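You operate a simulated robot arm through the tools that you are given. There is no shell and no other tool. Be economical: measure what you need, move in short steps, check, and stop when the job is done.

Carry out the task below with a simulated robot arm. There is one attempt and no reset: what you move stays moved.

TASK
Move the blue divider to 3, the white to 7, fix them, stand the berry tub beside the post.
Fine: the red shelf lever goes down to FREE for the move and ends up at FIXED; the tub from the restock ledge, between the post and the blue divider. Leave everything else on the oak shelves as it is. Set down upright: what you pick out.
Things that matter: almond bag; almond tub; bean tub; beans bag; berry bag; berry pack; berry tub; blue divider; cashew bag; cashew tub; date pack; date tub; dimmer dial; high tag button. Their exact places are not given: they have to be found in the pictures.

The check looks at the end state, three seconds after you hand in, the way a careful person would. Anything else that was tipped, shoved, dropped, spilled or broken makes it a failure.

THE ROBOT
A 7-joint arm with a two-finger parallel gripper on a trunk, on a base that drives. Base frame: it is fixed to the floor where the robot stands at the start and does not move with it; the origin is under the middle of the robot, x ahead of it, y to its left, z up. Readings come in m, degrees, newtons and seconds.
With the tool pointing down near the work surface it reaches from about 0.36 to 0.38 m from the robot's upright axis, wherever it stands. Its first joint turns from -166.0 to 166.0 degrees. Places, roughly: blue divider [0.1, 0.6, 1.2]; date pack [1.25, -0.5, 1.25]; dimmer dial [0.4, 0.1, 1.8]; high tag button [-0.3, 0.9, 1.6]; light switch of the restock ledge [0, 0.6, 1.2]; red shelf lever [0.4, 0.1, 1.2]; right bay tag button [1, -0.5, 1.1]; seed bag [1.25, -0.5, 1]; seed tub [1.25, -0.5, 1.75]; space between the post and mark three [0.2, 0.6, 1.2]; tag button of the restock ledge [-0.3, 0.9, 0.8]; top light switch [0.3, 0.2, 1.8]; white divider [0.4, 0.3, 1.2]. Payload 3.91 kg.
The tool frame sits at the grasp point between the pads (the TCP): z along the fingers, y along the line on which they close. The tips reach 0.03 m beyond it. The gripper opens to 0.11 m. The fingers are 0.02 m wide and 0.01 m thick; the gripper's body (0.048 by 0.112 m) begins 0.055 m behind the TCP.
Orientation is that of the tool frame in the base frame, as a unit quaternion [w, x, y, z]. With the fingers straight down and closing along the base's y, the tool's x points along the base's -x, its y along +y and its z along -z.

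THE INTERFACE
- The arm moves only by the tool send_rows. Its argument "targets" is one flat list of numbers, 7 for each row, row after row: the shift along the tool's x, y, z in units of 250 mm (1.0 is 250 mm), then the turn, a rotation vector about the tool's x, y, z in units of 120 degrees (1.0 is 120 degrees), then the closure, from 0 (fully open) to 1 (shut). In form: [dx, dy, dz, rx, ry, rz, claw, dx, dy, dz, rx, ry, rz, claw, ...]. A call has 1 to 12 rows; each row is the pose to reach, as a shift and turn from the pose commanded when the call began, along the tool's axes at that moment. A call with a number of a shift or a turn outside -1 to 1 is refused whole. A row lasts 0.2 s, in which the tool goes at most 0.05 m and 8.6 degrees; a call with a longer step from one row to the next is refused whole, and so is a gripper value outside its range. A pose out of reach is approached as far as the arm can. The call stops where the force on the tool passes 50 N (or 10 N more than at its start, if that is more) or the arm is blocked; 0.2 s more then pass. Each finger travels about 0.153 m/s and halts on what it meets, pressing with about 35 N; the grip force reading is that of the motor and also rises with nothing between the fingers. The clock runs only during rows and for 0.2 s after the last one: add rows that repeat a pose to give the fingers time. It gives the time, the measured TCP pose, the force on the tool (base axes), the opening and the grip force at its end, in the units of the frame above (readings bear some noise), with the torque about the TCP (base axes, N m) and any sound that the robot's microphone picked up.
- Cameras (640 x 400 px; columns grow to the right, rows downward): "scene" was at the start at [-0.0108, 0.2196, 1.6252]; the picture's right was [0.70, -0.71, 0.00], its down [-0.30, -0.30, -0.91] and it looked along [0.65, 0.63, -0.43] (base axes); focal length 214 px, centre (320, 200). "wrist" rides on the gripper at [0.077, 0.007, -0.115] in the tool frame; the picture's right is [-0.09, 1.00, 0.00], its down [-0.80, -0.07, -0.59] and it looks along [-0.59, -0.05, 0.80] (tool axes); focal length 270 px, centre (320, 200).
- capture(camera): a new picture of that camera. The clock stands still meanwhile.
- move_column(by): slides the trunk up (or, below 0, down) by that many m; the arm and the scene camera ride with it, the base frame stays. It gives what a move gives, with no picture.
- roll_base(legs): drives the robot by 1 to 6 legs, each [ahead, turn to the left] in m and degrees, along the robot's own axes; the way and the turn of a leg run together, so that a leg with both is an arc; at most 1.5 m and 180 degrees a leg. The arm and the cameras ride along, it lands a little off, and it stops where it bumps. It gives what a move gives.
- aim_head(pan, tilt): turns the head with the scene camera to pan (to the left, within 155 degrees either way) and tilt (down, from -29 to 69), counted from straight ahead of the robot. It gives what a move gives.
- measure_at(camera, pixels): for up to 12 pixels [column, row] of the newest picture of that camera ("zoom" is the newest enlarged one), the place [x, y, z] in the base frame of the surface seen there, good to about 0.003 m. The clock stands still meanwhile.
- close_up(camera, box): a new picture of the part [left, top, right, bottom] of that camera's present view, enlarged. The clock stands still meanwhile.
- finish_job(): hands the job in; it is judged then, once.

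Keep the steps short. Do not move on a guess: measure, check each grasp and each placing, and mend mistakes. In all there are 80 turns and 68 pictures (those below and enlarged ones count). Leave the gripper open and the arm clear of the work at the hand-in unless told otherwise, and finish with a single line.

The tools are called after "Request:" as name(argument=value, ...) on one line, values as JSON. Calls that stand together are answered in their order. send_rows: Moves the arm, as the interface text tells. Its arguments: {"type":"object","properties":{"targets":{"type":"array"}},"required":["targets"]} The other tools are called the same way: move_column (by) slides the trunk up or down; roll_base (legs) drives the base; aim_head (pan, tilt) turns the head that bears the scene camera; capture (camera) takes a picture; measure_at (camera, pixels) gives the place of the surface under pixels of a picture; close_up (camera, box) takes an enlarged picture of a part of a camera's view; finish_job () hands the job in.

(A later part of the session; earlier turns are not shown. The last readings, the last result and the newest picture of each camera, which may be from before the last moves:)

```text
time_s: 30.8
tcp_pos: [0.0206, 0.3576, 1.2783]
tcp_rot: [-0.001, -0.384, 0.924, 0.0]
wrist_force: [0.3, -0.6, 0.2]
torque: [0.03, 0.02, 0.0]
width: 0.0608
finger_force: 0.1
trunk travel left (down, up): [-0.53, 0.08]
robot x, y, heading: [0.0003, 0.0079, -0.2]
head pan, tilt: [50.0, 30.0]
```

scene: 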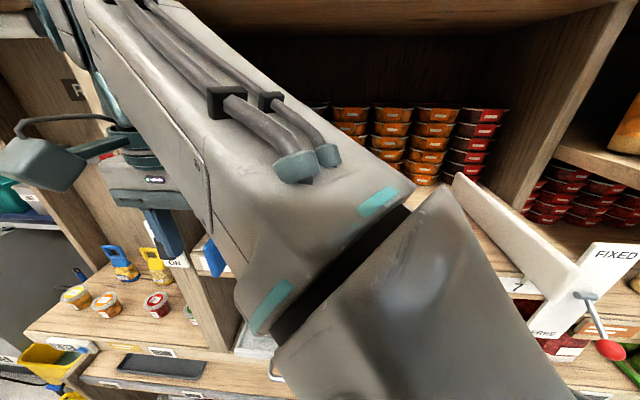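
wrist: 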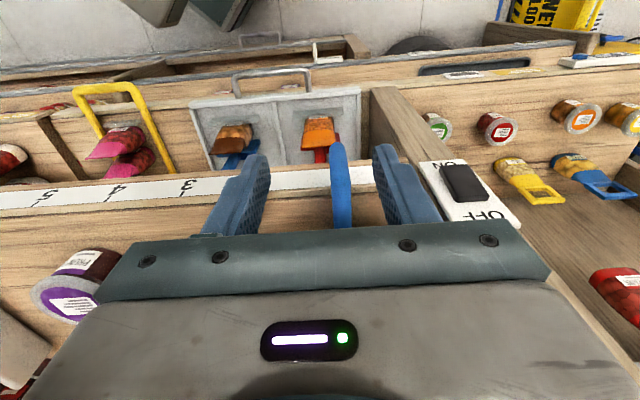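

Request:
move_column(by=0.08)

Request:
send_rows(targets=[0, 0.05, 0.12, 0, 0, 0, 0.45, 0, 0.15, 0.24, 0, 0, 0, 0.45, 0, 0.25, 0.27, 0, 0, 0, 0.45, 0, 0.35, 0.27, 0, 0, 0, 0.45, -0.1, 0.448, 0.27, 0, 0, 0, 0.45, -0.2, 0.448, 0.27, 0, 0, 0, 0.45, -0.3, 0.448, 0.27, 0, 0, 0, 0.45, -0.402, 0.448, 0.27, 0, 0, 0, 0.45, -0.402, 0.448, 0.27, 0, 0, 0, 0.45])

Request:
capture(camera="wrist")

```text
time_s: 31.9
tcp_pos: [0.0192, 0.3561, 1.3576]
tcp_rot: [-0.001, -0.385, 0.923, -0.001]
wrist_force: [-0.9, 0.9, 0.2]
torque: [0.01, -0.02, 0.01]
width: 0.0603
finger_force: 0.0
trunk travel left (down, up): [-0.61, 0.0]
robot x, y, heading: [-0.0005, 0.0035, -0.1]
head pan, tilt: [50.0, 30.0]
```

```text
time_s: 34.0
tcp_pos: [0.0122, 0.5066, 1.2886]
tcp_rot: [0.0, -0.383, 0.924, 0.0]
wrist_force: [-0.1, 0.0, 0.6]
torque: [0.05, 0.02, -0.04]
width: 0.0604
finger_force: 0.0
trunk travel left (down, up): [-0.61, 0.0]
robot x, y, heading: [0.005, 0.0053, 0.1]
head pan, tilt: [50.0, 30.0]
```

```text
30 pictures are left
```

wrist: 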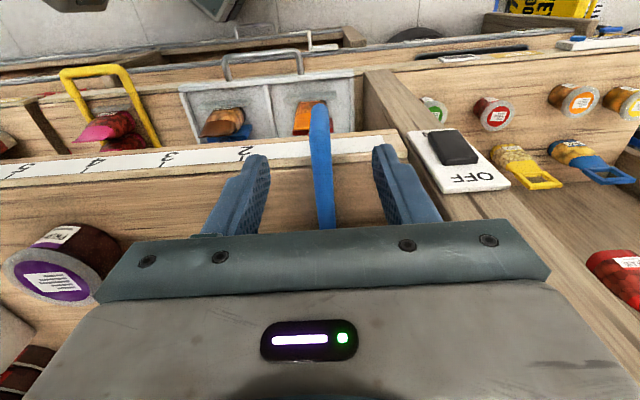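

Reached; blue tab is centred between the fingers. Lower and close.

Request:
send_rows(targets=[0, 0, 0.1, 0, 0, 0, 0.45, 0, 0, 0.2, 0, 0, 0, 0.45, 0, 0, 0.256, 0, 0, 0, 0.45, 0, 0, 0.256, 0, 0, 0, 0.6, 0, 0, 0.256, 0, 0, 0, 0.75, 0, 0, 0.256, 0, 0, 0, 0.95, 0, 0, 0.256, 0, 0, 0, 0.95])

```text
time_s: 35.5
tcp_pos: [0.0117, 0.5075, 1.2247]
tcp_rot: [0.0, -0.384, 0.923, -0.002]
wrist_force: [-0.4, -2.5, -3.7]
torque: [0.92, 0.08, -0.77]
width: 0.0139
finger_force: 44.7
trunk travel left (down, up): [-0.61, 0.0]
robot x, y, heading: [0.0018, 0.0081, 0.0]
head pan, tilt: [50.0, 30.0]
```

Gripped at s=−0.3506. Slide +0.161 m to mark 3.

Request:
send_rows(targets=[0, -0.04, 0, 0, 0, 0, 0.95, 0, -0.1, 0, 0, 0, 0, 0.95, 0, -0.16, 0, 0, 0, 0, 0.95, 0, -0.22, 0, 0, 0, 0, 0.95, 0, -0.29, 0, 0, 0, 0, 0.95, 0, -0.36, 0, 0, 0, 0, 0.95, 0, -0.43, 0, 0, 0, 0, 0.95, 0, -0.5, 0, 0, 0, 0, 0.95, 0, -0.57, 0, 0, 0, 0, 0.95, 0, -0.62, 0, 0, 0, 0, 0.95, 0, -0.645, 0, 0, 0, 0, 0.95, 0, -0.645, 0, 0, 0, 0, 0.95])

Request:
capture(camera="wrist")

```text
time_s: 38.1
tcp_pos: [0.1244, 0.3941, 1.2251]
tcp_rot: [-0.001, -0.384, 0.923, -0.002]
wrist_force: [-6.0, -6.5, -16.4]
torque: [0.33, 1.49, -0.62]
width: 0.0141
finger_force: 45.5
trunk travel left (down, up): [-0.61, 0.0]
robot x, y, heading: [0.0003, 0.0064, 0.2]
head pan, tilt: [50.0, 30.0]
```

```text
29 pictures are left
```

wrist: 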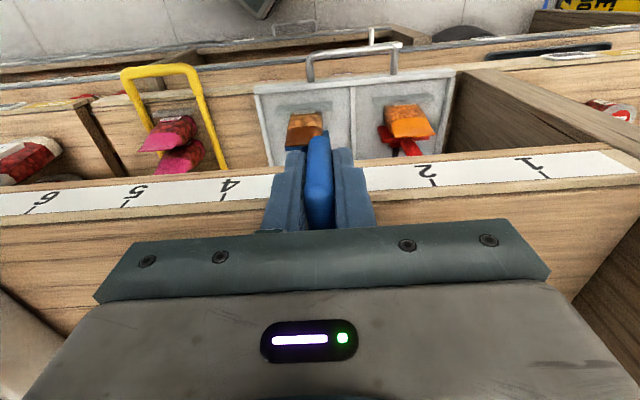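

At s=−0.1907, on mark 3. Release, rise, back out and check.

Request:
send_rows(targets=[0, 0, 0, 0, 0, 0, 0.8, 0, 0, 0, 0, 0, 0, 0.6, 0, 0, 0, 0, 0, 0, 0.45, 0, 0, -0.12, 0, 0, 0, 0.45, 0, 0, -0.26, 0, 0, 0, 0.45, 0.14, 0, -0.26, 0, 0, 0, 0.45, 0.15, -0.18, -0.26, 0, 0, 0, 0.45, 0.15, -0.36, -0.26, 0, 0, 0, 0.45, 0.15, -0.54, -0.26, 0, 0, 0, 0.45, 0.15, -0.72, -0.26, 0, 0, 0, 0.45, 0.15, -0.9, -0.26, 0, 0, 0, 0.45])

Request:
aim_head(pan=50, tilt=50)

Request:
capture(camera="scene")

```text
time_s: 40.5
tcp_pos: [0.2596, 0.2075, 1.2916]
tcp_rot: [-0.001, -0.385, 0.923, 0.0]
wrist_force: [0.2, -0.5, 0.5]
torque: [0.01, 0.0, 0.0]
width: 0.0605
finger_force: 0.1
trunk travel left (down, up): [-0.61, 0.0]
robot x, y, heading: [-0.0033, 0.0067, 0.1]
head pan, tilt: [50.0, 30.0]
```

```text
time_s: 41.4
tcp_pos: [0.2599, 0.2073, 1.2919]
tcp_rot: [0.001, -0.385, 0.923, -0.001]
wrist_force: [0.0, -0.4, 0.1]
torque: [-0.01, 0.02, -0.02]
width: 0.0603
finger_force: 0.0
trunk travel left (down, up): [-0.61, 0.0]
robot x, y, heading: [-0.0024, 0.0017, 0.1]
head pan, tilt: [50.0, 50.0]
```

```text
28 pictures are left
```

scene: 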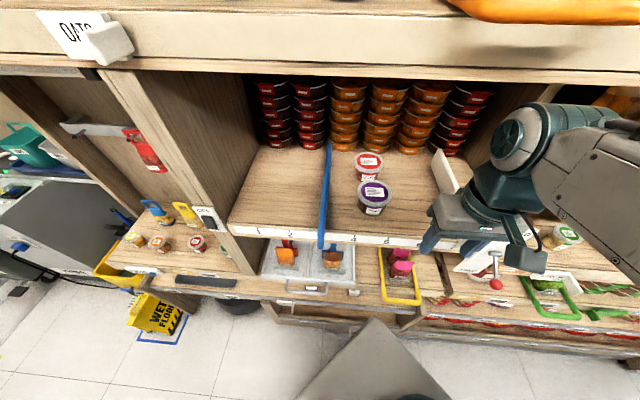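

Request:
close_up(camera="scene", box=[290, 215, 370, 265])

Request:
measure_at(camera="zoom", pixels=[[228, 200], [222, 180], [300, 170], [250, 60], [295, 60], [290, 170], [345, 160], [330, 150]])

Request:
measure_at(camera="scene", pixels=[[196, 243], [184, 248], [155, 310], [150, 330], [375, 322], [165, 340], [110, 290], [235, 300], [120, 35], [560, 25], [500, 110], [190, 262]])

```text
8.00 times, centred on (330, 240) of scene
```

zoom: 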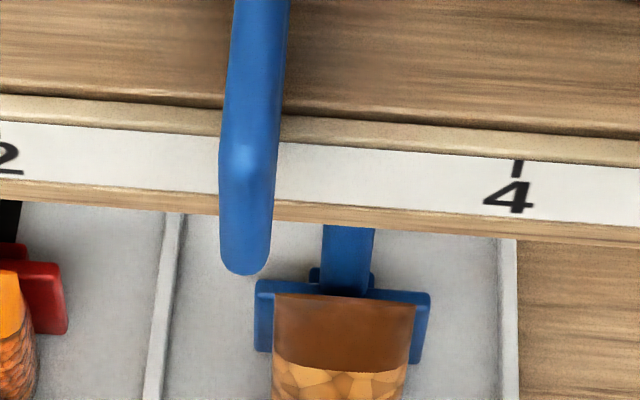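

```text
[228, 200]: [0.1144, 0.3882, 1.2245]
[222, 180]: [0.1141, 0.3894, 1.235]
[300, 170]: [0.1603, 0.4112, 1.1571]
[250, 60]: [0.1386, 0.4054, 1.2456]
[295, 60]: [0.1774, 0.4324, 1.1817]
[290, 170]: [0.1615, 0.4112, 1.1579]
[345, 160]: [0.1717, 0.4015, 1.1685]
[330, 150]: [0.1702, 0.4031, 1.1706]
```

```text
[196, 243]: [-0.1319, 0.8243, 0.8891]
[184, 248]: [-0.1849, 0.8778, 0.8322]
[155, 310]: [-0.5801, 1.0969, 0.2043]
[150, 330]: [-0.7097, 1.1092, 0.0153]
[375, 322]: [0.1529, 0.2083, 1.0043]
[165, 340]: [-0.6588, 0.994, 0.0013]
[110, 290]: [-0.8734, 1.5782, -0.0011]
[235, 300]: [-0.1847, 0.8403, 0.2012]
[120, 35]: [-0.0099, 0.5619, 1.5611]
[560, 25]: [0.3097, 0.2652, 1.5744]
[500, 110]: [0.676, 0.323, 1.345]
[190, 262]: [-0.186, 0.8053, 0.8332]
```

Blue is on 3. The lever next: go over the knob (s=0.213, d=0.333) and lower to z 1.118 with fingers straddling it.

Request:
send_rows(targets=[0, -0.14, 0, 0, 0, 0, 0.45, 0, -0.28, 0, 0, 0, 0, 0.45, 0, -0.42, 0, 0, 0, 0, 0.45, -0.01, -0.56, 0, 0, 0, 0, 0.45, -0.012, -0.702, 0, 0, 0, 0, 0.45, -0.012, -0.702, 0.13, 0, 0, 0, 0.45, -0.012, -0.702, 0.27, 0, 0, 0, 0.45, -0.012, -0.702, 0.41, 0, 0, 0, 0.45, -0.012, -0.702, 0.55, 0, 0, 0, 0.45, -0.012, -0.702, 0.696, 0, 0, 0, 0.45, -0.012, -0.702, 0.696, 0, 0, 0, 0.45])

Request:
capture(camera="wrist")

```text
time_s: 43.8
tcp_pos: [0.3872, 0.0865, 1.1166]
tcp_rot: [0.0, -0.384, 0.923, -0.001]
wrist_force: [-0.4, -1.1, -0.3]
torque: [-0.04, 0.01, -0.01]
width: 0.0606
finger_force: 0.0
trunk travel left (down, up): [-0.61, 0.0]
robot x, y, heading: [0.001, 0.0085, -0.2]
head pan, tilt: [50.0, 50.0]
```

```text
26 pictures are left
```

wrist: 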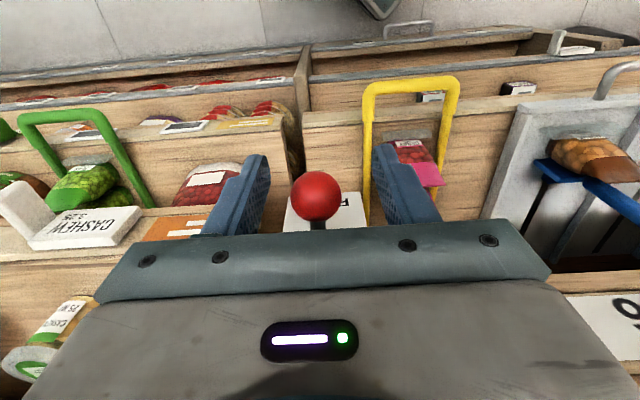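

Knob is between pads. Close and follow the arc up to FIXED.

Request:
send_rows(targets=[0, 0, 0.015, 0, 0, 0, 0.7, 0, 0, 0.015, 0, 0, 0, 1, 0, 0, 0.015, 0, 0, 0, 1, 0.018, 0, -0.025, 0, 0, 0, 1, 0.03, 0, -0.051, 0, 0, 0, 1, 0.045, 0, -0.085, 0, 0, 0, 1, 0.053, 0, -0.122, 0, 0, 0, 1, 0.056, 0, -0.16, 0, 0, 0, 1, 0.056, 0, -0.196, 0, 0, 0, 1, 0.04, 0, -0.268, 0, 0, 0, 1, 0.006, 0, -0.334, 0, 0, 0, 1, 0.0, 0, -0.345, 0, 0, 0, 1])

```text
time_s: 46.4
tcp_pos: [0.3873, 0.083, 1.203]
tcp_rot: [0.0, -0.384, 0.923, -0.001]
wrist_force: [1.1, -20.9, -11.6]
torque: [-1.04, 0.82, -0.08]
width: 0.0253
finger_force: 45.2
trunk travel left (down, up): [-0.61, 0.0]
robot x, y, heading: [0.0002, 0.0065, -0.2]
head pan, tilt: [50.0, 50.0]
```

Request:
send_rows(targets=[0.012, 0, -0.02, 0, 0, 0, 1, 0.012, 0, -0.03, 0, 0, 0, 1, 0.012, 0, -0.03, 0, 0, 0, 1])

Request:
send_rows(targets=[0, 0, 0.02, 0, 0, 0, 0.7, 0, 0, 0.02, 0, 0, 0, 0.45, 0, 0, 0.02, 0, 0, 0, 0.45, 0, 0, -0.12, 0, 0, 0, 0.45, 0, 0, -0.26, 0, 0, 0, 0.45, 0.1, 0, -0.34, 0, 0, 0, 0.45, 0.2, 0, -0.34, 0, 0, 0, 0.45, 0.2, 0, -0.34, 0, 0, 0, 0.45])

Request:
capture(camera="wrist")

```text
time_s: 47.2
tcp_pos: [0.388, 0.0843, 1.2084]
tcp_rot: [-0.002, -0.385, 0.923, 0.0]
wrist_force: [17.4, -3.1, -33.8]
torque: [0.01, -0.18, 0.0]
width: 0.0253
finger_force: 44.5
trunk travel left (down, up): [-0.61, 0.0]
robot x, y, heading: [0.0024, 0.0065, -0.0]
head pan, tilt: [50.0, 50.0]
```

```text
time_s: 49.0
tcp_pos: [0.348, 0.0482, 1.2964]
tcp_rot: [0.0, -0.384, 0.923, -0.001]
wrist_force: [0.4, 1.1, 0.1]
torque: [-0.01, 0.01, -0.02]
width: 0.0606
finger_force: 0.1
trunk travel left (down, up): [-0.61, 0.0]
robot x, y, heading: [-0.0018, 0.0062, 0.1]
head pan, tilt: [50.0, 50.0]
```

```text
25 pictures are left
```

wrist: 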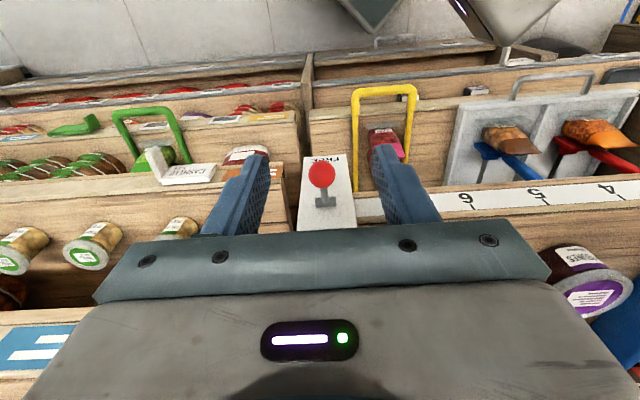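

Lever is firmly at FIXED (stop felt, 34 N). Now drive along the shelf: turn right 45° (arm swings away from the shelf), back up 0.52 m, turn back.

Request:
roll_base(legs=[[0, -45], [-0.52, 0], [0, 45]])

Request:
aim_head(pan=60, tilt=45)

Request:
capture(camera="scene")

```text
time_s: 56.1
tcp_pos: [-0.0235, 0.4187, 1.296]
tcp_rot: [0.0, -0.389, 0.921, -0.001]
wrist_force: [0.1, -0.3, 0.0]
torque: [-0.04, 0.02, -0.02]
width: 0.0605
finger_force: 0.0
trunk travel left (down, up): [-0.61, 0.0]
robot x, y, heading: [-0.3707, 0.37, 0.5]
head pan, tilt: [50.0, 50.0]
```

```text
time_s: 56.9
tcp_pos: [-0.0234, 0.4172, 1.2957]
tcp_rot: [0.0, -0.389, 0.921, -0.001]
wrist_force: [0.3, 0.9, 0.1]
torque: [-0.01, -0.01, 0.01]
width: 0.0606
finger_force: 0.2
trunk travel left (down, up): [-0.61, 0.0]
robot x, y, heading: [-0.3704, 0.3692, 0.8]
head pan, tilt: [60.0, 45.0]
```

```text
24 pictures are left
```

scene: 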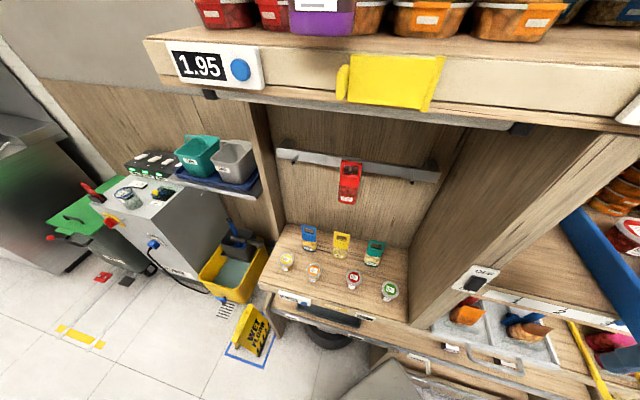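

Robot is now at s≈−0.523. Enlarge the ledge and measure tubs, hanging bag, bar and post.

Request:
close_up(camera="scene", box=[265, 215, 425, 315])

Request:
measure_at(camera="zoom", pixels=[[352, 252], [330, 250], [374, 252], [500, 302], [475, 300], [352, 285], [197, 222], [222, 225], [304, 110], [430, 145], [300, 350], [345, 262]])

Request:
measure_at(camera="scene", pixels=[[347, 200], [350, 165], [300, 160], [400, 172], [395, 105], [410, 300], [425, 250], [540, 145], [340, 120], [210, 70], [350, 190], [480, 275]])

```text
4.00 times, centred on (345, 265) of scene
```

zoom: 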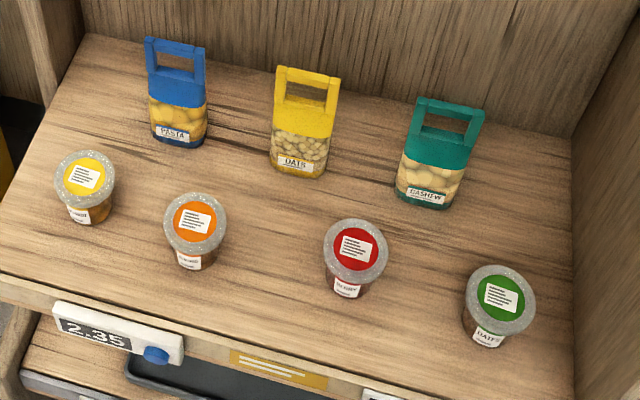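

```text
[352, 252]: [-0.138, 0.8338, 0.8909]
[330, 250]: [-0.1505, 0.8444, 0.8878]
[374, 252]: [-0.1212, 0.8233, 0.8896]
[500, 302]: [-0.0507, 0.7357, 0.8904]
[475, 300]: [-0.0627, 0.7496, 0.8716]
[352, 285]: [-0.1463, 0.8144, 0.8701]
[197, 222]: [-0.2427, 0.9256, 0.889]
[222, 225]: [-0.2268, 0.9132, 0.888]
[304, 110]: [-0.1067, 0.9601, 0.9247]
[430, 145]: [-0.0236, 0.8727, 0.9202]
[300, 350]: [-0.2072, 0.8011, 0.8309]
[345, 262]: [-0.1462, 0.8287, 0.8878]
```

```text
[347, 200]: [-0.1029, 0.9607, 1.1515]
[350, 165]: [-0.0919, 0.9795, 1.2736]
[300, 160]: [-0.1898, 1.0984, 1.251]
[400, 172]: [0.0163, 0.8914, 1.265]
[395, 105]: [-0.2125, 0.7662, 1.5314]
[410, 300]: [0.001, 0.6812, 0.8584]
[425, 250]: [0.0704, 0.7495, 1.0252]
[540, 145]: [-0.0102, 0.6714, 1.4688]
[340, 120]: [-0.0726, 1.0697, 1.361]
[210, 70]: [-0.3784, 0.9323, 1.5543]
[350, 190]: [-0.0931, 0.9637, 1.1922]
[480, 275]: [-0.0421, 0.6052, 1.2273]
```

Lid diameter ≈54 mm, centre ≈(−0.135,0.829), neighbours 127 mm away. I'll move the tool left along the front (d=0.32) to line up, then lower the trunk.

Request:
send_rows(targets=[-0.04, 0.12, 0, 0, 0, 0, 0.25, -0.08, 0.25, 0, 0, 0, 0, 0.25, -0.12, 0.38, 0, 0, 0, 0, 0.25, -0.16, 0.51, 0, 0, 0, 0, 0.25, -0.18, 0.64, 0, 0, 0, 0, 0.25, -0.18, 0.77, 0, 0, 0, 0, 0.25, -0.18, 0.9, 0, 0, 0, 0, 0.25])

Request:
close_up(camera="scene", box=[337, 265, 369, 285])

```text
time_s: 58.5
tcp_pos: [-0.1546, 0.611, 1.2944]
tcp_rot: [0.0, -0.389, 0.921, 0.0]
wrist_force: [0.9, 1.0, -0.4]
torque: [-0.01, -0.01, -0.03]
width: 0.082
finger_force: 0.0
trunk travel left (down, up): [-0.61, 0.0]
robot x, y, heading: [-0.3732, 0.3752, 0.4]
head pan, tilt: [60.0, 45.0]
```

```text
16.00 times, centred on (353, 275) of scene
```

zoom: 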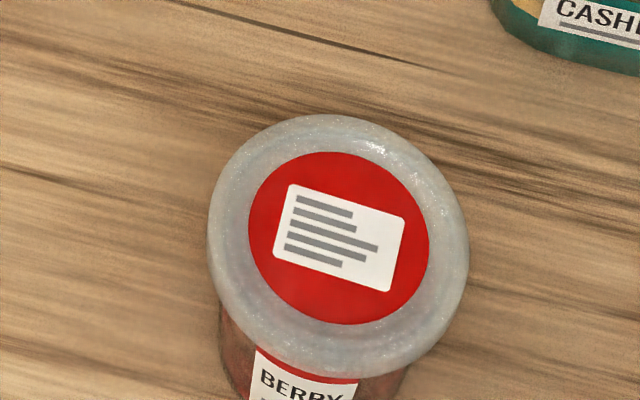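

It reads BERRY. Measure the lid rim for an exact centre, and continue left.

Request:
measure_at(camera="zoom", pixels=[[338, 243], [215, 243], [462, 243], [338, 125], [338, 365], [270, 240], [410, 240], [338, 200], [338, 290]])

Request:
send_rows(targets=[0, 0.13, 0, 0, 0, 0, 0.25, 0, 0.27, 0, 0, 0, 0, 0.25, 0, 0.42, 0, 0, 0, 0, 0.25, 0, 0.562, 0, 0, 0, 0, 0.25, 0, 0.562, 0, 0, 0, 0, 0.25])

Request:
move_column(by=-0.3)

Request:
capture(camera="wrist")

```text
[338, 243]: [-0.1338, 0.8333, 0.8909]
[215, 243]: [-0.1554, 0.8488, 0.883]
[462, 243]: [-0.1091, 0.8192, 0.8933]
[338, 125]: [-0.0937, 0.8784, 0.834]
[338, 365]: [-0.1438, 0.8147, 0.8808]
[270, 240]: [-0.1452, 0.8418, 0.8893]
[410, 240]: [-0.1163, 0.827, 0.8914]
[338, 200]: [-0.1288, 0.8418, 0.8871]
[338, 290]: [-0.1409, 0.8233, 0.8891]
```

```text
time_s: 59.6
tcp_pos: [-0.2541, 0.7063, 1.2952]
tcp_rot: [0.0, -0.389, 0.921, -0.001]
wrist_force: [0.0, 0.1, -0.1]
torque: [-0.02, 0.02, 0.0]
width: 0.0827
finger_force: 0.1
trunk travel left (down, up): [-0.61, 0.0]
robot x, y, heading: [-0.3693, 0.3709, 0.6]
head pan, tilt: [60.0, 45.0]
```

```text
time_s: 62.6
tcp_pos: [-0.2551, 0.7059, 0.9958]
tcp_rot: [0.0, -0.389, 0.921, -0.001]
wrist_force: [-0.3, 0.1, 0.1]
torque: [-0.03, 0.01, -0.04]
width: 0.0826
finger_force: 0.0
trunk travel left (down, up): [-0.31, 0.3]
robot x, y, heading: [-0.3675, 0.3743, 0.4]
head pan, tilt: [60.0, 45.0]
```

```text
21 pictures are left
```

wrist: 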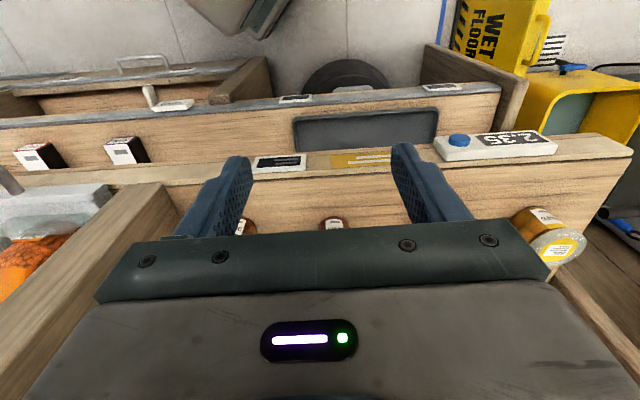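

Tool in front of the tub at s=−0.68. Move in 0.175 m at z≈0.95 (tips 3 cm above the lid).

Request:
send_rows(targets=[0, 0.004, 0.09, 0, 0, 0, 0.25, 0, 0.004, 0.18, 0, 0, 0, 0.25, -0.14, 0.004, 0.18, 0, 0, 0, 0.25, -0.28, 0.004, 0.18, 0, 0, 0, 0.25, -0.42, 0.004, 0.18, 0, 0, 0, 0.25, -0.56, 0.004, 0.18, 0, 0, 0, 0.25, -0.7, 0.004, 0.18, 0, 0, 0, 0.25, -0.7, 0.004, 0.18, 0, 0, 0, 0.25])

Request:
capture(camera="wrist")

Request:
capture(camera="scene")

```text
time_s: 64.5
tcp_pos: [-0.1317, 0.8325, 0.9502]
tcp_rot: [-0.001, -0.389, 0.921, -0.001]
wrist_force: [0.2, 0.1, -0.9]
torque: [-0.01, 0.04, 0.0]
width: 0.0824
finger_force: 0.1
trunk travel left (down, up): [-0.31, 0.3]
robot x, y, heading: [-0.3711, 0.3759, 0.9]
head pan, tilt: [60.0, 45.0]
```

```text
20 pictures are left
```

wrist: 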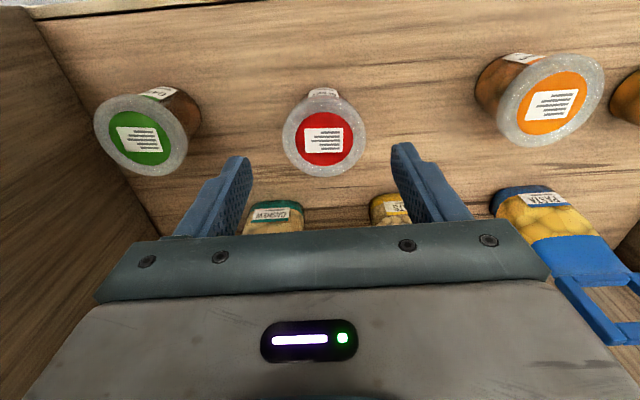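

```text
19 pictures are left
```

scene: 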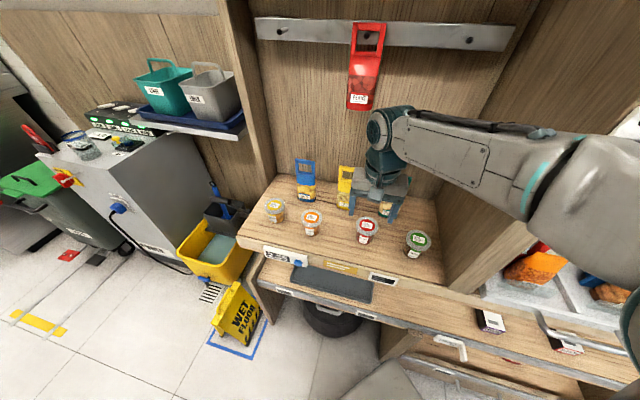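

Request:
measure_at(camera="wrist", pixels=[[324, 137], [286, 137], [362, 137], [324, 105], [324, 170], [275, 207], [380, 205], [240, 180]])

```text
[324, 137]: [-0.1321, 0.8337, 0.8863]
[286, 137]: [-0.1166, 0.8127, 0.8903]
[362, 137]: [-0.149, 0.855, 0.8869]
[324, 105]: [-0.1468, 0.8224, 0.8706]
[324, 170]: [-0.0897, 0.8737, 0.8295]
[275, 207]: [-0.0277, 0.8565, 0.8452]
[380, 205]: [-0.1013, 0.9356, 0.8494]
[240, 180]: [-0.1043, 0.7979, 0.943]
```

Tub centred within 2 mm. Lower 78 mm and close lightly on the rim.

Request:
send_rows(targets=[0, 0.004, 0.1, 0, 0, 0, 0.25, 0, 0.004, 0.2, 0, 0, 0, 0.25, 0, 0.004, 0.26, 0, 0, 0, 0.25, 0, 0.004, 0.31, 0, 0, 0, 0.25, 0, 0.004, 0.31, 0, 0, 0, 0.25, 0, 0.004, 0.31, 0, 0, 0, 0.4, 0, 0.004, 0.31, 0, 0, 0, 0.5, 0, 0.004, 0.31, 0, 0, 0, 0.57, 0, 0.004, 0.31, 0, 0, 0, 0.57])

Request:
capture(camera="wrist")

```text
time_s: 66.5
tcp_pos: [-0.1324, 0.8329, 0.8709]
tcp_rot: [-0.001, -0.39, 0.921, -0.001]
wrist_force: [-0.8, -0.4, 0.5]
torque: [-0.02, 0.01, -0.04]
width: 0.0589
finger_force: 35.4
trunk travel left (down, up): [-0.31, 0.3]
robot x, y, heading: [-0.3741, 0.3697, 0.5]
head pan, tilt: [60.0, 45.0]
```

```text
18 pictures are left
```

wrist: 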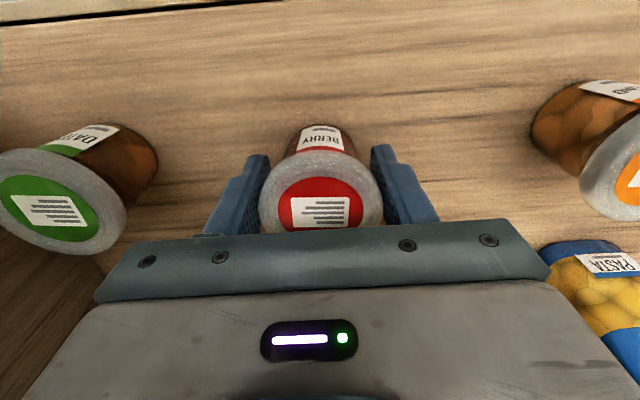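

Gripped (58.9 mm, 35 N). Lift 6 cm, then bring it straight out.

Request:
send_rows(targets=[0, 0, -0.06, 0, 0, 0, 0.6, 0, 0, -0.14, 0, 0, 0, 0.6, 0, 0, -0.24, 0, 0, 0, 0.6, 0.12, 0, -0.24, 0, 0, 0, 0.6, 0.26, 0, -0.24, 0, 0, 0, 0.6, 0.4, 0, -0.24, 0, 0, 0, 0.6, 0.54, 0, -0.24, 0, 0, 0, 0.6, 0.68, 0, -0.24, 0, 0, 0, 0.6, 0.76, 0, -0.24, 0, 0, 0, 0.6, 0.76, 0, -0.24, 0, 0, 0, 0.6])

Request:
move_column(by=0.29)

Request:
capture(camera="wrist")

```text
time_s: 68.7
tcp_pos: [-0.2667, 0.6958, 0.9328]
tcp_rot: [-0.001, -0.39, 0.921, -0.001]
wrist_force: [-1.2, 0.3, -0.1]
torque: [-0.05, -0.02, 0.01]
width: 0.0584
finger_force: 34.8
trunk travel left (down, up): [-0.31, 0.3]
robot x, y, heading: [-0.3722, 0.3747, 0.5]
head pan, tilt: [60.0, 45.0]
```

```text
time_s: 71.6
tcp_pos: [-0.2664, 0.6968, 1.2229]
tcp_rot: [0.0, -0.389, 0.921, -0.001]
wrist_force: [-0.1, 1.2, -1.2]
torque: [0.0, -0.01, 0.0]
width: 0.0586
finger_force: 35.2
trunk travel left (down, up): [-0.6, 0.01]
robot x, y, heading: [-0.374, 0.3752, 0.4]
head pan, tilt: [60.0, 45.0]
```

```text
17 pictures are left
```

wrist: 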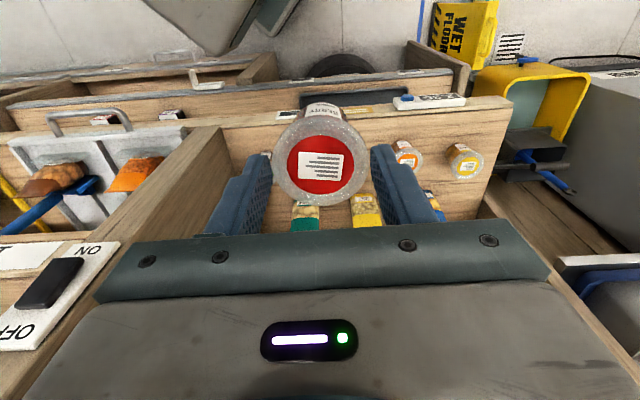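

Tub held upright. Shelf surface ≈1.180, so I lift to TCP 1.257 and carry right along the front (d≈0.305) to s≈−0.325.

Request:
send_rows(targets=[0, -0.06, -0.06, 0, 0, 0, 0.6, 0, -0.16, -0.12, 0, 0, 0, 0.6, 0, -0.28, -0.14, 0, 0, 0, 0.6, 0, -0.4, -0.14, 0, 0, 0, 0.6, 0, -0.52, -0.14, 0, 0, 0, 0.6, 0, -0.64, -0.14, 0, 0, 0, 0.6, 0, -0.75, -0.14, 0, 0, 0, 0.6])

Request:
send_rows(targets=[0, -0.12, 0, 0, 0, 0, 0.6, 0, -0.24, 0, 0, 0, 0, 0.6, 0, -0.36, 0, 0, 0, 0, 0.6, 0, -0.48, 0, 0, 0, 0, 0.6, 0, -0.6, 0, 0, 0, 0, 0.6, 0, -0.67, 0, 0, 0, 0, 0.6, 0, -0.67, 0, 0, 0, 0, 0.6])

Request:
capture(camera="wrist")

Request:
capture(camera="scene")

```text
time_s: 73.2
tcp_pos: [-0.1307, 0.5658, 1.2579]
tcp_rot: [-0.001, -0.388, 0.922, 0.001]
wrist_force: [0.8, 0.4, -0.4]
torque: [0.03, -0.02, 0.0]
width: 0.0583
finger_force: 34.7
trunk travel left (down, up): [-0.6, 0.01]
robot x, y, heading: [-0.3684, 0.3692, 0.4]
head pan, tilt: [60.0, 45.0]
```

```text
time_s: 74.8
tcp_pos: [-0.0117, 0.4481, 1.2582]
tcp_rot: [0.0, -0.389, 0.921, -0.001]
wrist_force: [0.1, 0.4, -0.5]
torque: [0.02, -0.02, 0.02]
width: 0.0582
finger_force: 34.9
trunk travel left (down, up): [-0.6, 0.01]
robot x, y, heading: [-0.3718, 0.3694, 0.4]
head pan, tilt: [60.0, 45.0]
```

```text
16 pictures are left
```

wrist: 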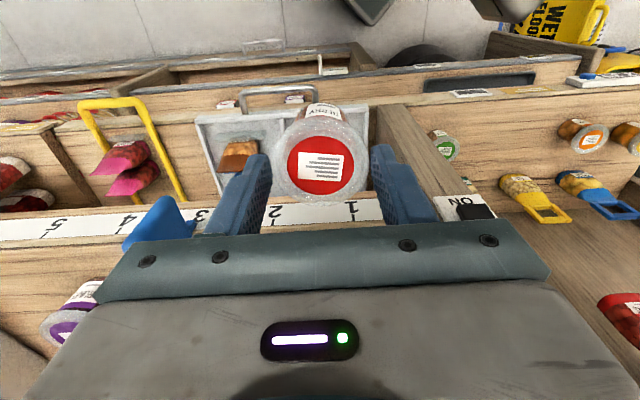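

```text
15 pictures are left
```

scene: 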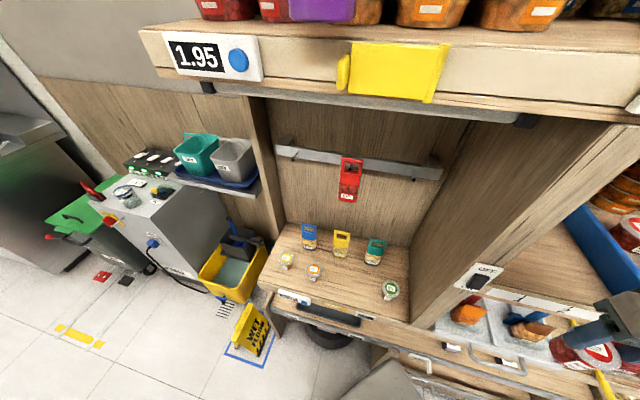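

At s=−0.325. Turn the head to view the placing spot and check the gap and height.

Request:
aim_head(pan=35, tilt=40)

Request:
capture(camera="scene")

```text
time_s: 75.7
tcp_pos: [-0.0111, 0.4485, 1.2587]
tcp_rot: [-0.001, -0.388, 0.921, -0.001]
wrist_force: [-0.1, 0.1, -0.6]
torque: [0.02, 0.0, 0.01]
width: 0.0585
finger_force: 34.9
trunk travel left (down, up): [-0.6, 0.01]
robot x, y, heading: [-0.3726, 0.3695, 0.4]
head pan, tilt: [35.0, 40.0]
```

```text
14 pictures are left
```

scene: 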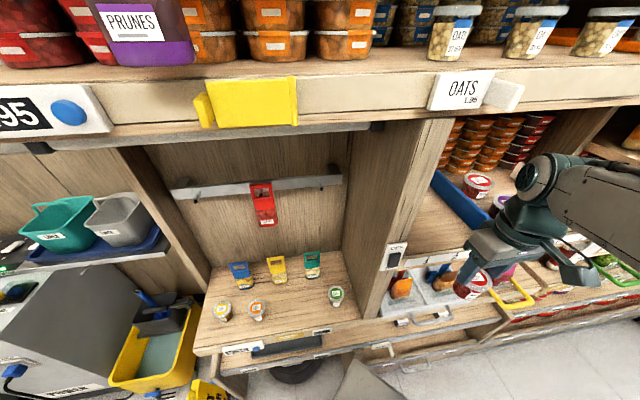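

Request:
measure_at(camera="scene", pixels=[[440, 225], [430, 240], [450, 235], [418, 225], [425, 175], [412, 240], [462, 292], [510, 95], [460, 95], [525, 172], [565, 160], [395, 255]])

Request:
close_up(camera="scene", box=[380, 160, 540, 310])

```text
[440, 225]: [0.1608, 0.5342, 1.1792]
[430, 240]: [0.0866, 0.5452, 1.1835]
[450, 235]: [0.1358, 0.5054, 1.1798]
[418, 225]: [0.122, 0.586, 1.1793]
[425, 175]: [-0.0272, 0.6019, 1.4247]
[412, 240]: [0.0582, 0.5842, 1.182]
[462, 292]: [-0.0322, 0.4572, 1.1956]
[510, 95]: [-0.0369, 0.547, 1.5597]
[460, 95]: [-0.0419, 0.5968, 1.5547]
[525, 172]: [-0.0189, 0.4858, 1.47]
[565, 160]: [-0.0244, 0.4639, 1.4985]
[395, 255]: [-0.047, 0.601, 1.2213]
```

```text
2.67 times, centred on (460, 235) of scene
```

zoom: 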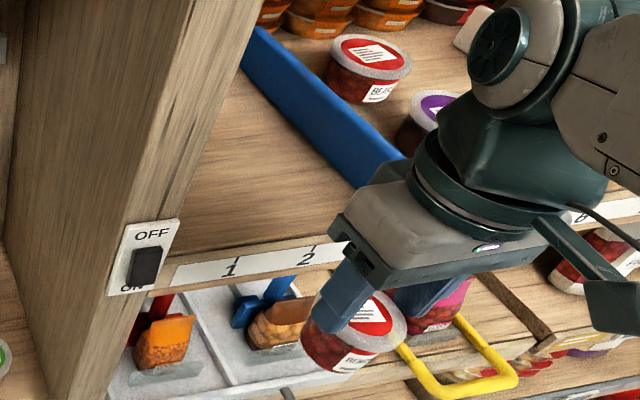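

Clear: gap from post (s≈−0.44) to blue (−0.197). Lower to TCP 1.245 and move in 0.16 m.

Request:
send_rows(targets=[0, 0, 0.054, 0, 0, 0, 0.6, -0.1, 0, 0.054, 0, 0, 0, 0.6, -0.22, 0, 0.054, 0, 0, 0, 0.6, -0.34, 0, 0.054, 0, 0, 0, 0.6, -0.46, 0, 0.054, 0, 0, 0, 0.6, -0.56, 0, 0.054, 0, 0, 0, 0.6, -0.645, 0, 0.054, 0, 0, 0, 0.6, -0.645, 0, 0.054, 0, 0, 0, 0.6])

Request:
capture(camera="wrist")

```text
time_s: 77.5
tcp_pos: [0.1011, 0.5641, 1.2442]
tcp_rot: [0.0, -0.39, 0.921, -0.001]
wrist_force: [0.0, 0.5, 1.3]
torque: [0.03, -0.02, -0.02]
width: 0.0443
finger_force: 0.0
trunk travel left (down, up): [-0.6, 0.01]
robot x, y, heading: [-0.3714, 0.3717, 0.5]
head pan, tilt: [35.0, 40.0]
```

```text
12 pictures are left
```

wrist: 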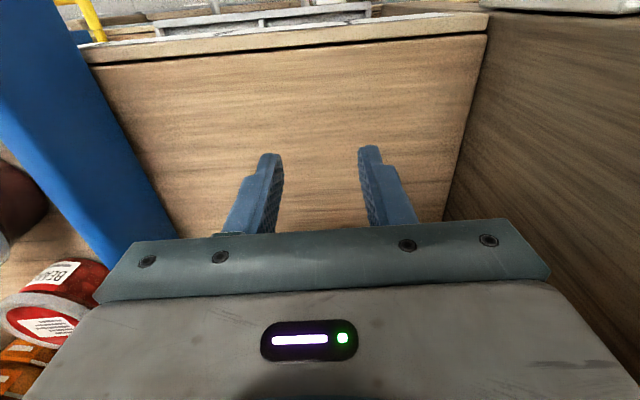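

The tub is gone from the grip – it must have caught the shelf edge. Look for it.

Request:
aim_head(pan=35, tilt=55)

Request:
capture(camera="scene")

```text
time_s: 78.2
tcp_pos: [0.1007, 0.5643, 1.2445]
tcp_rot: [0.0, -0.388, 0.922, -0.001]
wrist_force: [-0.2, 0.1, -1.2]
torque: [-0.01, 0.02, 0.03]
width: 0.044
finger_force: 0.0
trunk travel left (down, up): [-0.6, 0.01]
robot x, y, heading: [-0.3694, 0.3725, 0.4]
head pan, tilt: [35.0, 55.0]
```

```text
11 pictures are left
```

scene: 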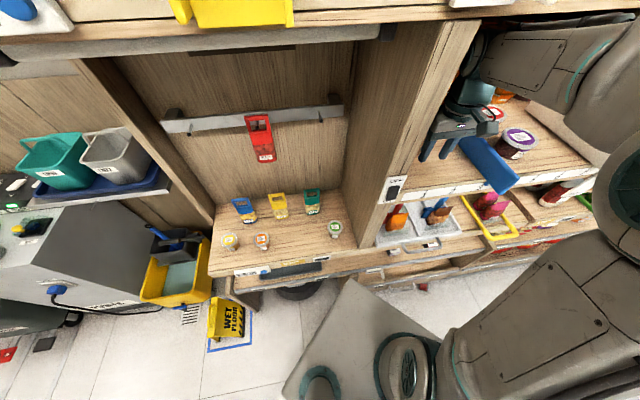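

Request:
close_up(camera="scene", box=[330, 170, 570, 320])

```text
2.67 times, centred on (450, 245) of scene
```

zoom: 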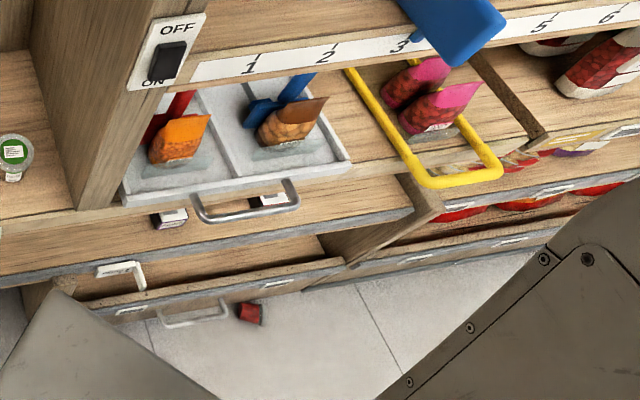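

A dark red object lies on the floor by the lower drawer. Measure and enlarge it.

Request:
measure_at(camera="zoom", pixels=[[250, 313], [245, 308], [258, 318], [243, 316], [256, 304], [280, 330], [225, 318], [195, 320], [235, 285], [20, 380], [205, 395], [370, 330]])

Request:
close_up(camera="scene", box=[408, 276, 440, 296])

```text
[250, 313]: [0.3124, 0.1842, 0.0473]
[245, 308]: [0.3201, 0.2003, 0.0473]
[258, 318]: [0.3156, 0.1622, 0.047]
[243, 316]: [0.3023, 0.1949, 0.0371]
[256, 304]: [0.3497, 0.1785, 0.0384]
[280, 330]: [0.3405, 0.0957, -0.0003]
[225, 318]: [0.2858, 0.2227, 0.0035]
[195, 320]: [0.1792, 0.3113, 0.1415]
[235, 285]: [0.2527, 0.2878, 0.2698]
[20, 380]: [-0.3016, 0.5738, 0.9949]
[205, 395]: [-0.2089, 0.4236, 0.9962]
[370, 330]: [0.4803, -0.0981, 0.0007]
```

```text
16.00 times, centred on (424, 286) of scene
```

zoom: 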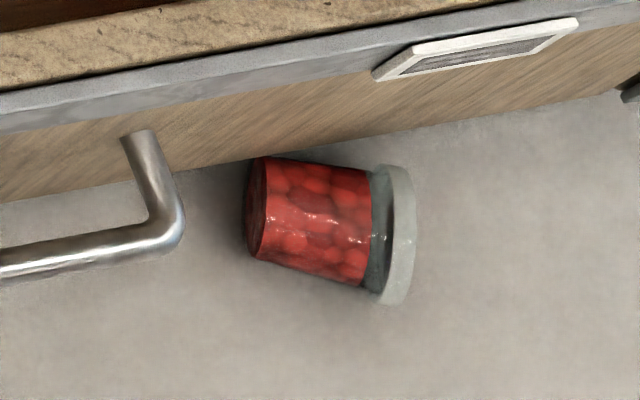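

The berry tub lies on its side on the floor, lid still on. I'll recover it. First measure it finely and pull the empty gripper straight out of the shelf.

Request:
measure_at(camera="zoom", pixels=[[258, 208], [310, 215], [355, 225], [400, 235], [398, 180], [392, 290], [275, 165], [265, 250], [150, 150], [300, 60], [300, 130], [165, 240]])

Request:
send_rows(targets=[0, 0, 0, 0, 0, 0, 0.5, 0.15, 0, 0, 0, 0, 0, 0.5, 0.3, 0, 0, 0, 0, 0, 0.5, 0.45, 0, 0, 0, 0, 0, 0.5, 0.6, 0, 0, 0, 0, 0, 0.5, 0.68, 0, 0, 0, 0, 0, 0.5, 0.68, 0, 0, 0, 0, 0, 0.5])

Request:
aim_head(pan=45, tilt=69)

Request:
capture(camera="scene")

```text
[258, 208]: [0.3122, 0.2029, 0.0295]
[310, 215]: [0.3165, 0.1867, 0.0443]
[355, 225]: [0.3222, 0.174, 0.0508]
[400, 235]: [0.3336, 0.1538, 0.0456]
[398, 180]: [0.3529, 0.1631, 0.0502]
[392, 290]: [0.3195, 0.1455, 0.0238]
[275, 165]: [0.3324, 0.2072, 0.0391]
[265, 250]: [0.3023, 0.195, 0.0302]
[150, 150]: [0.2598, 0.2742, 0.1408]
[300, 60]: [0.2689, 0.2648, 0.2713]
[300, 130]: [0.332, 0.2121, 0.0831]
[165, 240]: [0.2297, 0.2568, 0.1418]
```

```text
time_s: 79.8
tcp_pos: [-0.0182, 0.4415, 1.2426]
tcp_rot: [-0.001, -0.389, 0.921, -0.001]
wrist_force: [0.3, 0.0, -0.1]
torque: [-0.02, 0.0, -0.02]
width: 0.0546
finger_force: 0.1
trunk travel left (down, up): [-0.6, 0.01]
robot x, y, heading: [-0.373, 0.3692, 0.7]
head pan, tilt: [35.0, 55.0]
```

```text
time_s: 80.6
tcp_pos: [-0.0182, 0.4424, 1.2443]
tcp_rot: [0.0, -0.389, 0.921, -0.001]
wrist_force: [-0.1, 0.7, 0.3]
torque: [0.01, 0.04, 0.03]
width: 0.0551
finger_force: 0.0
trunk travel left (down, up): [-0.6, 0.01]
robot x, y, heading: [-0.3689, 0.373, 0.3]
head pan, tilt: [45.0, 68.8]
```

```text
8 pictures are left
```

scene: 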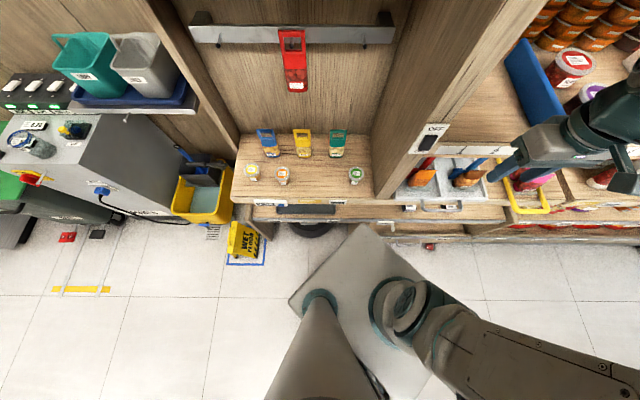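

The tub is close to the plinth, so the plan is: drive back opposite it (staying turned right 45°), lower the trunk, nudge it out into the open with the gripper, regrasp. Drive first.

Request:
roll_base(legs=[[0, -45], [0.49, 0]])

Request:
move_column(by=-0.45)

Request:
aim_head(pan=65, tilt=62)

Request:
capture(camera="scene")

```text
time_s: 85.5
tcp_pos: [0.2816, -0.1692, 1.2427]
tcp_rot: [-0.001, -0.009, 1.0, -0.002]
wrist_force: [0.5, -0.6, 0.8]
torque: [-0.01, 0.02, -0.01]
width: 0.055
finger_force: 0.1
trunk travel left (down, up): [-0.6, 0.01]
robot x, y, heading: [-0.0192, 0.0262, -44.2]
head pan, tilt: [45.0, 68.8]
```

```text
refused: -0.45 is not a number from -0.4 to 0.4
```

```text
time_s: 86.4
tcp_pos: [0.2815, -0.1697, 1.2442]
tcp_rot: [-0.001, -0.009, 1.0, -0.001]
wrist_force: [0.2, 0.6, 0.5]
torque: [-0.02, 0.01, -0.01]
width: 0.0552
finger_force: 0.0
trunk travel left (down, up): [-0.6, 0.01]
robot x, y, heading: [-0.0194, 0.0308, -44.3]
head pan, tilt: [65.0, 62.0]
```

```text
7 pictures are left
```

scene: 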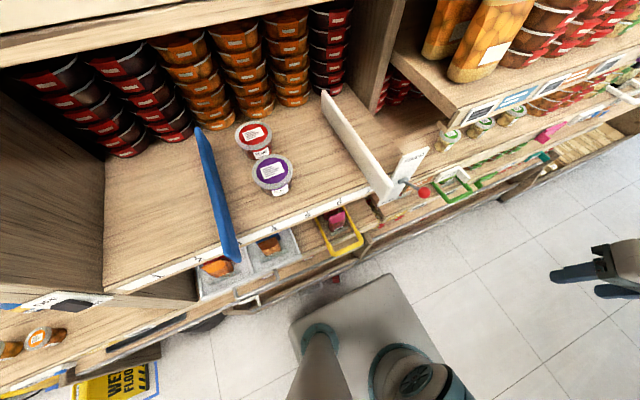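

Tub untouched at (335,280). Lower the trunk in two steps, then swing the arm over toward the tub, well below the baskets.

Request:
move_column(by=-0.4)

Request:
move_column(by=-0.17)

Request:
send_rows(targets=[0, 0, 0.15, 0, 0, 0, 0, 0, 0, 0.32, 0, 0, 0, 0, 0, 0, 0.5, 0, 0, 0, 0, 0, 0, 0.68, 0, 0, 0, 0, 0, 0.1, 0.82, 0, 0, 0, 0, -0.02, 0.25, 0.9, 0, 0, 0, 0, -0.05, 0.42, 0.92, 0, 0, 0, 0, -0.08, 0.58, 0.92, 0, 0, 0, 0, -0.1, 0.74, 0.92, 0, 0, 0, 0, -0.107, 0.9, 0.92, 0, 0, 0, 0])

```text
time_s: 90.2
tcp_pos: [0.2816, -0.1703, 0.8437]
tcp_rot: [-0.001, -0.009, 1.0, -0.001]
wrist_force: [-1.0, -0.2, 0.1]
torque: [0.0, 0.02, 0.03]
width: 0.0547
finger_force: 0.0
trunk travel left (down, up): [-0.2, 0.41]
robot x, y, heading: [-0.021, 0.0331, -44.4]
head pan, tilt: [65.0, 62.0]
```

```text
time_s: 92.1
tcp_pos: [0.2825, -0.1699, 0.6739]
tcp_rot: [-0.001, -0.009, 1.0, -0.001]
wrist_force: [0.1, 0.2, 0.1]
torque: [-0.04, 0.0, -0.02]
width: 0.0552
finger_force: 0.1
trunk travel left (down, up): [-0.03, 0.58]
robot x, y, heading: [-0.0179, 0.0248, -44.1]
head pan, tilt: [65.0, 62.0]
```

```text
time_s: 94.3
tcp_pos: [0.3041, 0.0567, 0.4436]
tcp_rot: [0.0, -0.008, 1.0, -0.001]
wrist_force: [0.9, -0.5, 0.3]
torque: [0.01, 0.01, -0.03]
width: 0.1101
finger_force: 0.1
out of reach, approached as far as the arm can: row 7
trunk travel left (down, up): [-0.03, 0.58]
robot x, y, heading: [-0.0212, 0.0302, -44.2]
head pan, tilt: [65.0, 62.0]
```

Now over toward the tub with the yaw aligned to its ends, descending to z≈0.2.

Request:
send_rows(targets=[-0.01, 0.08, 0.1, 0, 0, -0.03, 0, -0.02, 0.17, 0.22, 0, 0, -0.07, 0, -0.03, 0.26, 0.34, 0, 0, -0.11, 0, -0.04, 0.35, 0.46, 0, 0, -0.15, 0, -0.05, 0.43, 0.6, 0, 0, -0.19, 0, -0.056, 0.464, 0.74, 0, 0, -0.22, 0, -0.056, 0.464, 0.88, 0, 0, -0.22, 0, -0.056, 0.464, 0.97, 0, 0, -0.22, 0, -0.056, 0.464, 0.97, 0, 0, -0.22, 0])

Request:
capture(camera="wrist")

```text
time_s: 96.0
tcp_pos: [0.3138, 0.1716, 0.2195]
tcp_rot: [0.001, -0.243, 0.97, 0.0]
wrist_force: [-0.1, -1.1, 0.9]
torque: [0.1, -0.1, 0.01]
width: 0.1102
finger_force: 0.1
trunk travel left (down, up): [-0.03, 0.58]
robot x, y, heading: [-0.0179, 0.0264, -44.0]
head pan, tilt: [65.0, 62.0]
stopped in row 8: the force on the tool passed its limit (the readings are from after the stop); the commanded pose is now the measured one
```

```text
6 pictures are left
```

wrist: 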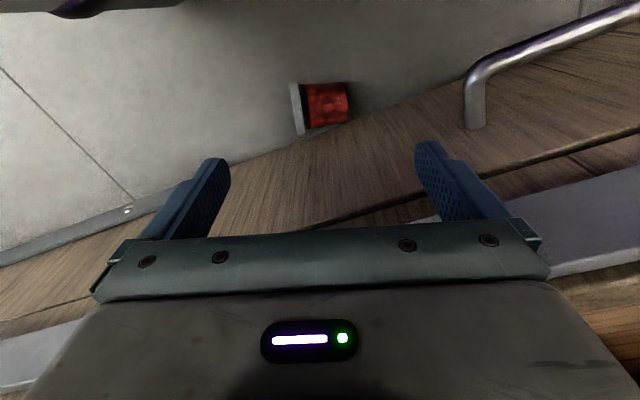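

The gripper body touched the cabinet lip (z 0.27). I'll check the tub's place in this picture, then back out, tilt the tool 18° so it leans away from the cabinet, and descend.

Request:
measure_at(camera="wrist", pixels=[[295, 90], [298, 110], [300, 130], [325, 105], [346, 90], [347, 118], [325, 130], [325, 85], [400, 115], [470, 100]])

Request:
send_rows(targets=[0.1, 0, -0.04, 0, -0.05, 0, 0, 0.16, 0, -0.04, 0, -0.1, 0, 0, 0.16, 0, -0.04, 0, -0.15, 0, 0, 0.16, 0, -0.04, 0, -0.15, 0, 0])

```text
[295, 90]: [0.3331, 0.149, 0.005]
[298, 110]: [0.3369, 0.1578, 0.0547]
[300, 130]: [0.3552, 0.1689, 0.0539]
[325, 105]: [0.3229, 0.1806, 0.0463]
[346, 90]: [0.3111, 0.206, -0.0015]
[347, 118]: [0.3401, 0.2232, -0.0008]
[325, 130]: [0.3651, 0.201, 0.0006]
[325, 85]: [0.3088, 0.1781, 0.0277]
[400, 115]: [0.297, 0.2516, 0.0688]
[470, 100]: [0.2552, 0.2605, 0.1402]
```

```text
time_s: 96.4
tcp_pos: [0.3104, 0.1726, 0.2279]
tcp_rot: [0.051, -0.243, 0.969, 0.015]
wrist_force: [1.9, 3.0, 3.1]
torque: [-0.62, 0.56, -0.25]
width: 0.1097
finger_force: 0.0
trunk travel left (down, up): [-0.03, 0.58]
robot x, y, heading: [-0.0204, 0.0273, -44.1]
head pan, tilt: [65.0, 62.0]
stopped in row 1: the force on the tool passed its limit (the readings are from after the stop); the commanded pose is now the measured one
```

Still caught. Go straight up 4 cm first, then outward.

Request:
send_rows(targets=[0.01, 0, -0.06, 0, 0, 0, 0, 0.03, 0, -0.12, 0, 0, 0, 0, 0.05, 0, -0.18, 0, 0, 0, 0, 0.1, 0, -0.18, 0, 0, 0, 0, 0.16, 0, -0.18, 0, 0, 0, 0])

Request:
capture(camera="scene")

```text
time_s: 96.9
tcp_pos: [0.3098, 0.1738, 0.235]
tcp_rot: [0.054, -0.242, 0.969, 0.015]
wrist_force: [9.2, 9.5, 6.3]
torque: [-1.43, 1.67, -0.36]
width: 0.1101
finger_force: 0.0
trunk travel left (down, up): [-0.03, 0.58]
robot x, y, heading: [-0.0151, 0.0281, -43.9]
head pan, tilt: [65.0, 62.0]
stopped in row 2: the force on the tool passed its limit (the readings are from after the stop); the commanded pose is now the measured one
```

```text
5 pictures are left
```

scene: 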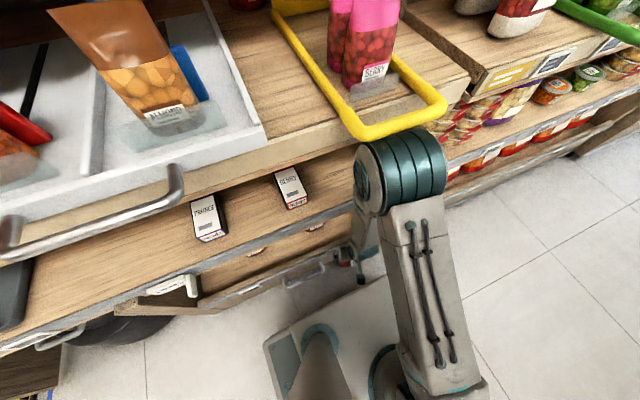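

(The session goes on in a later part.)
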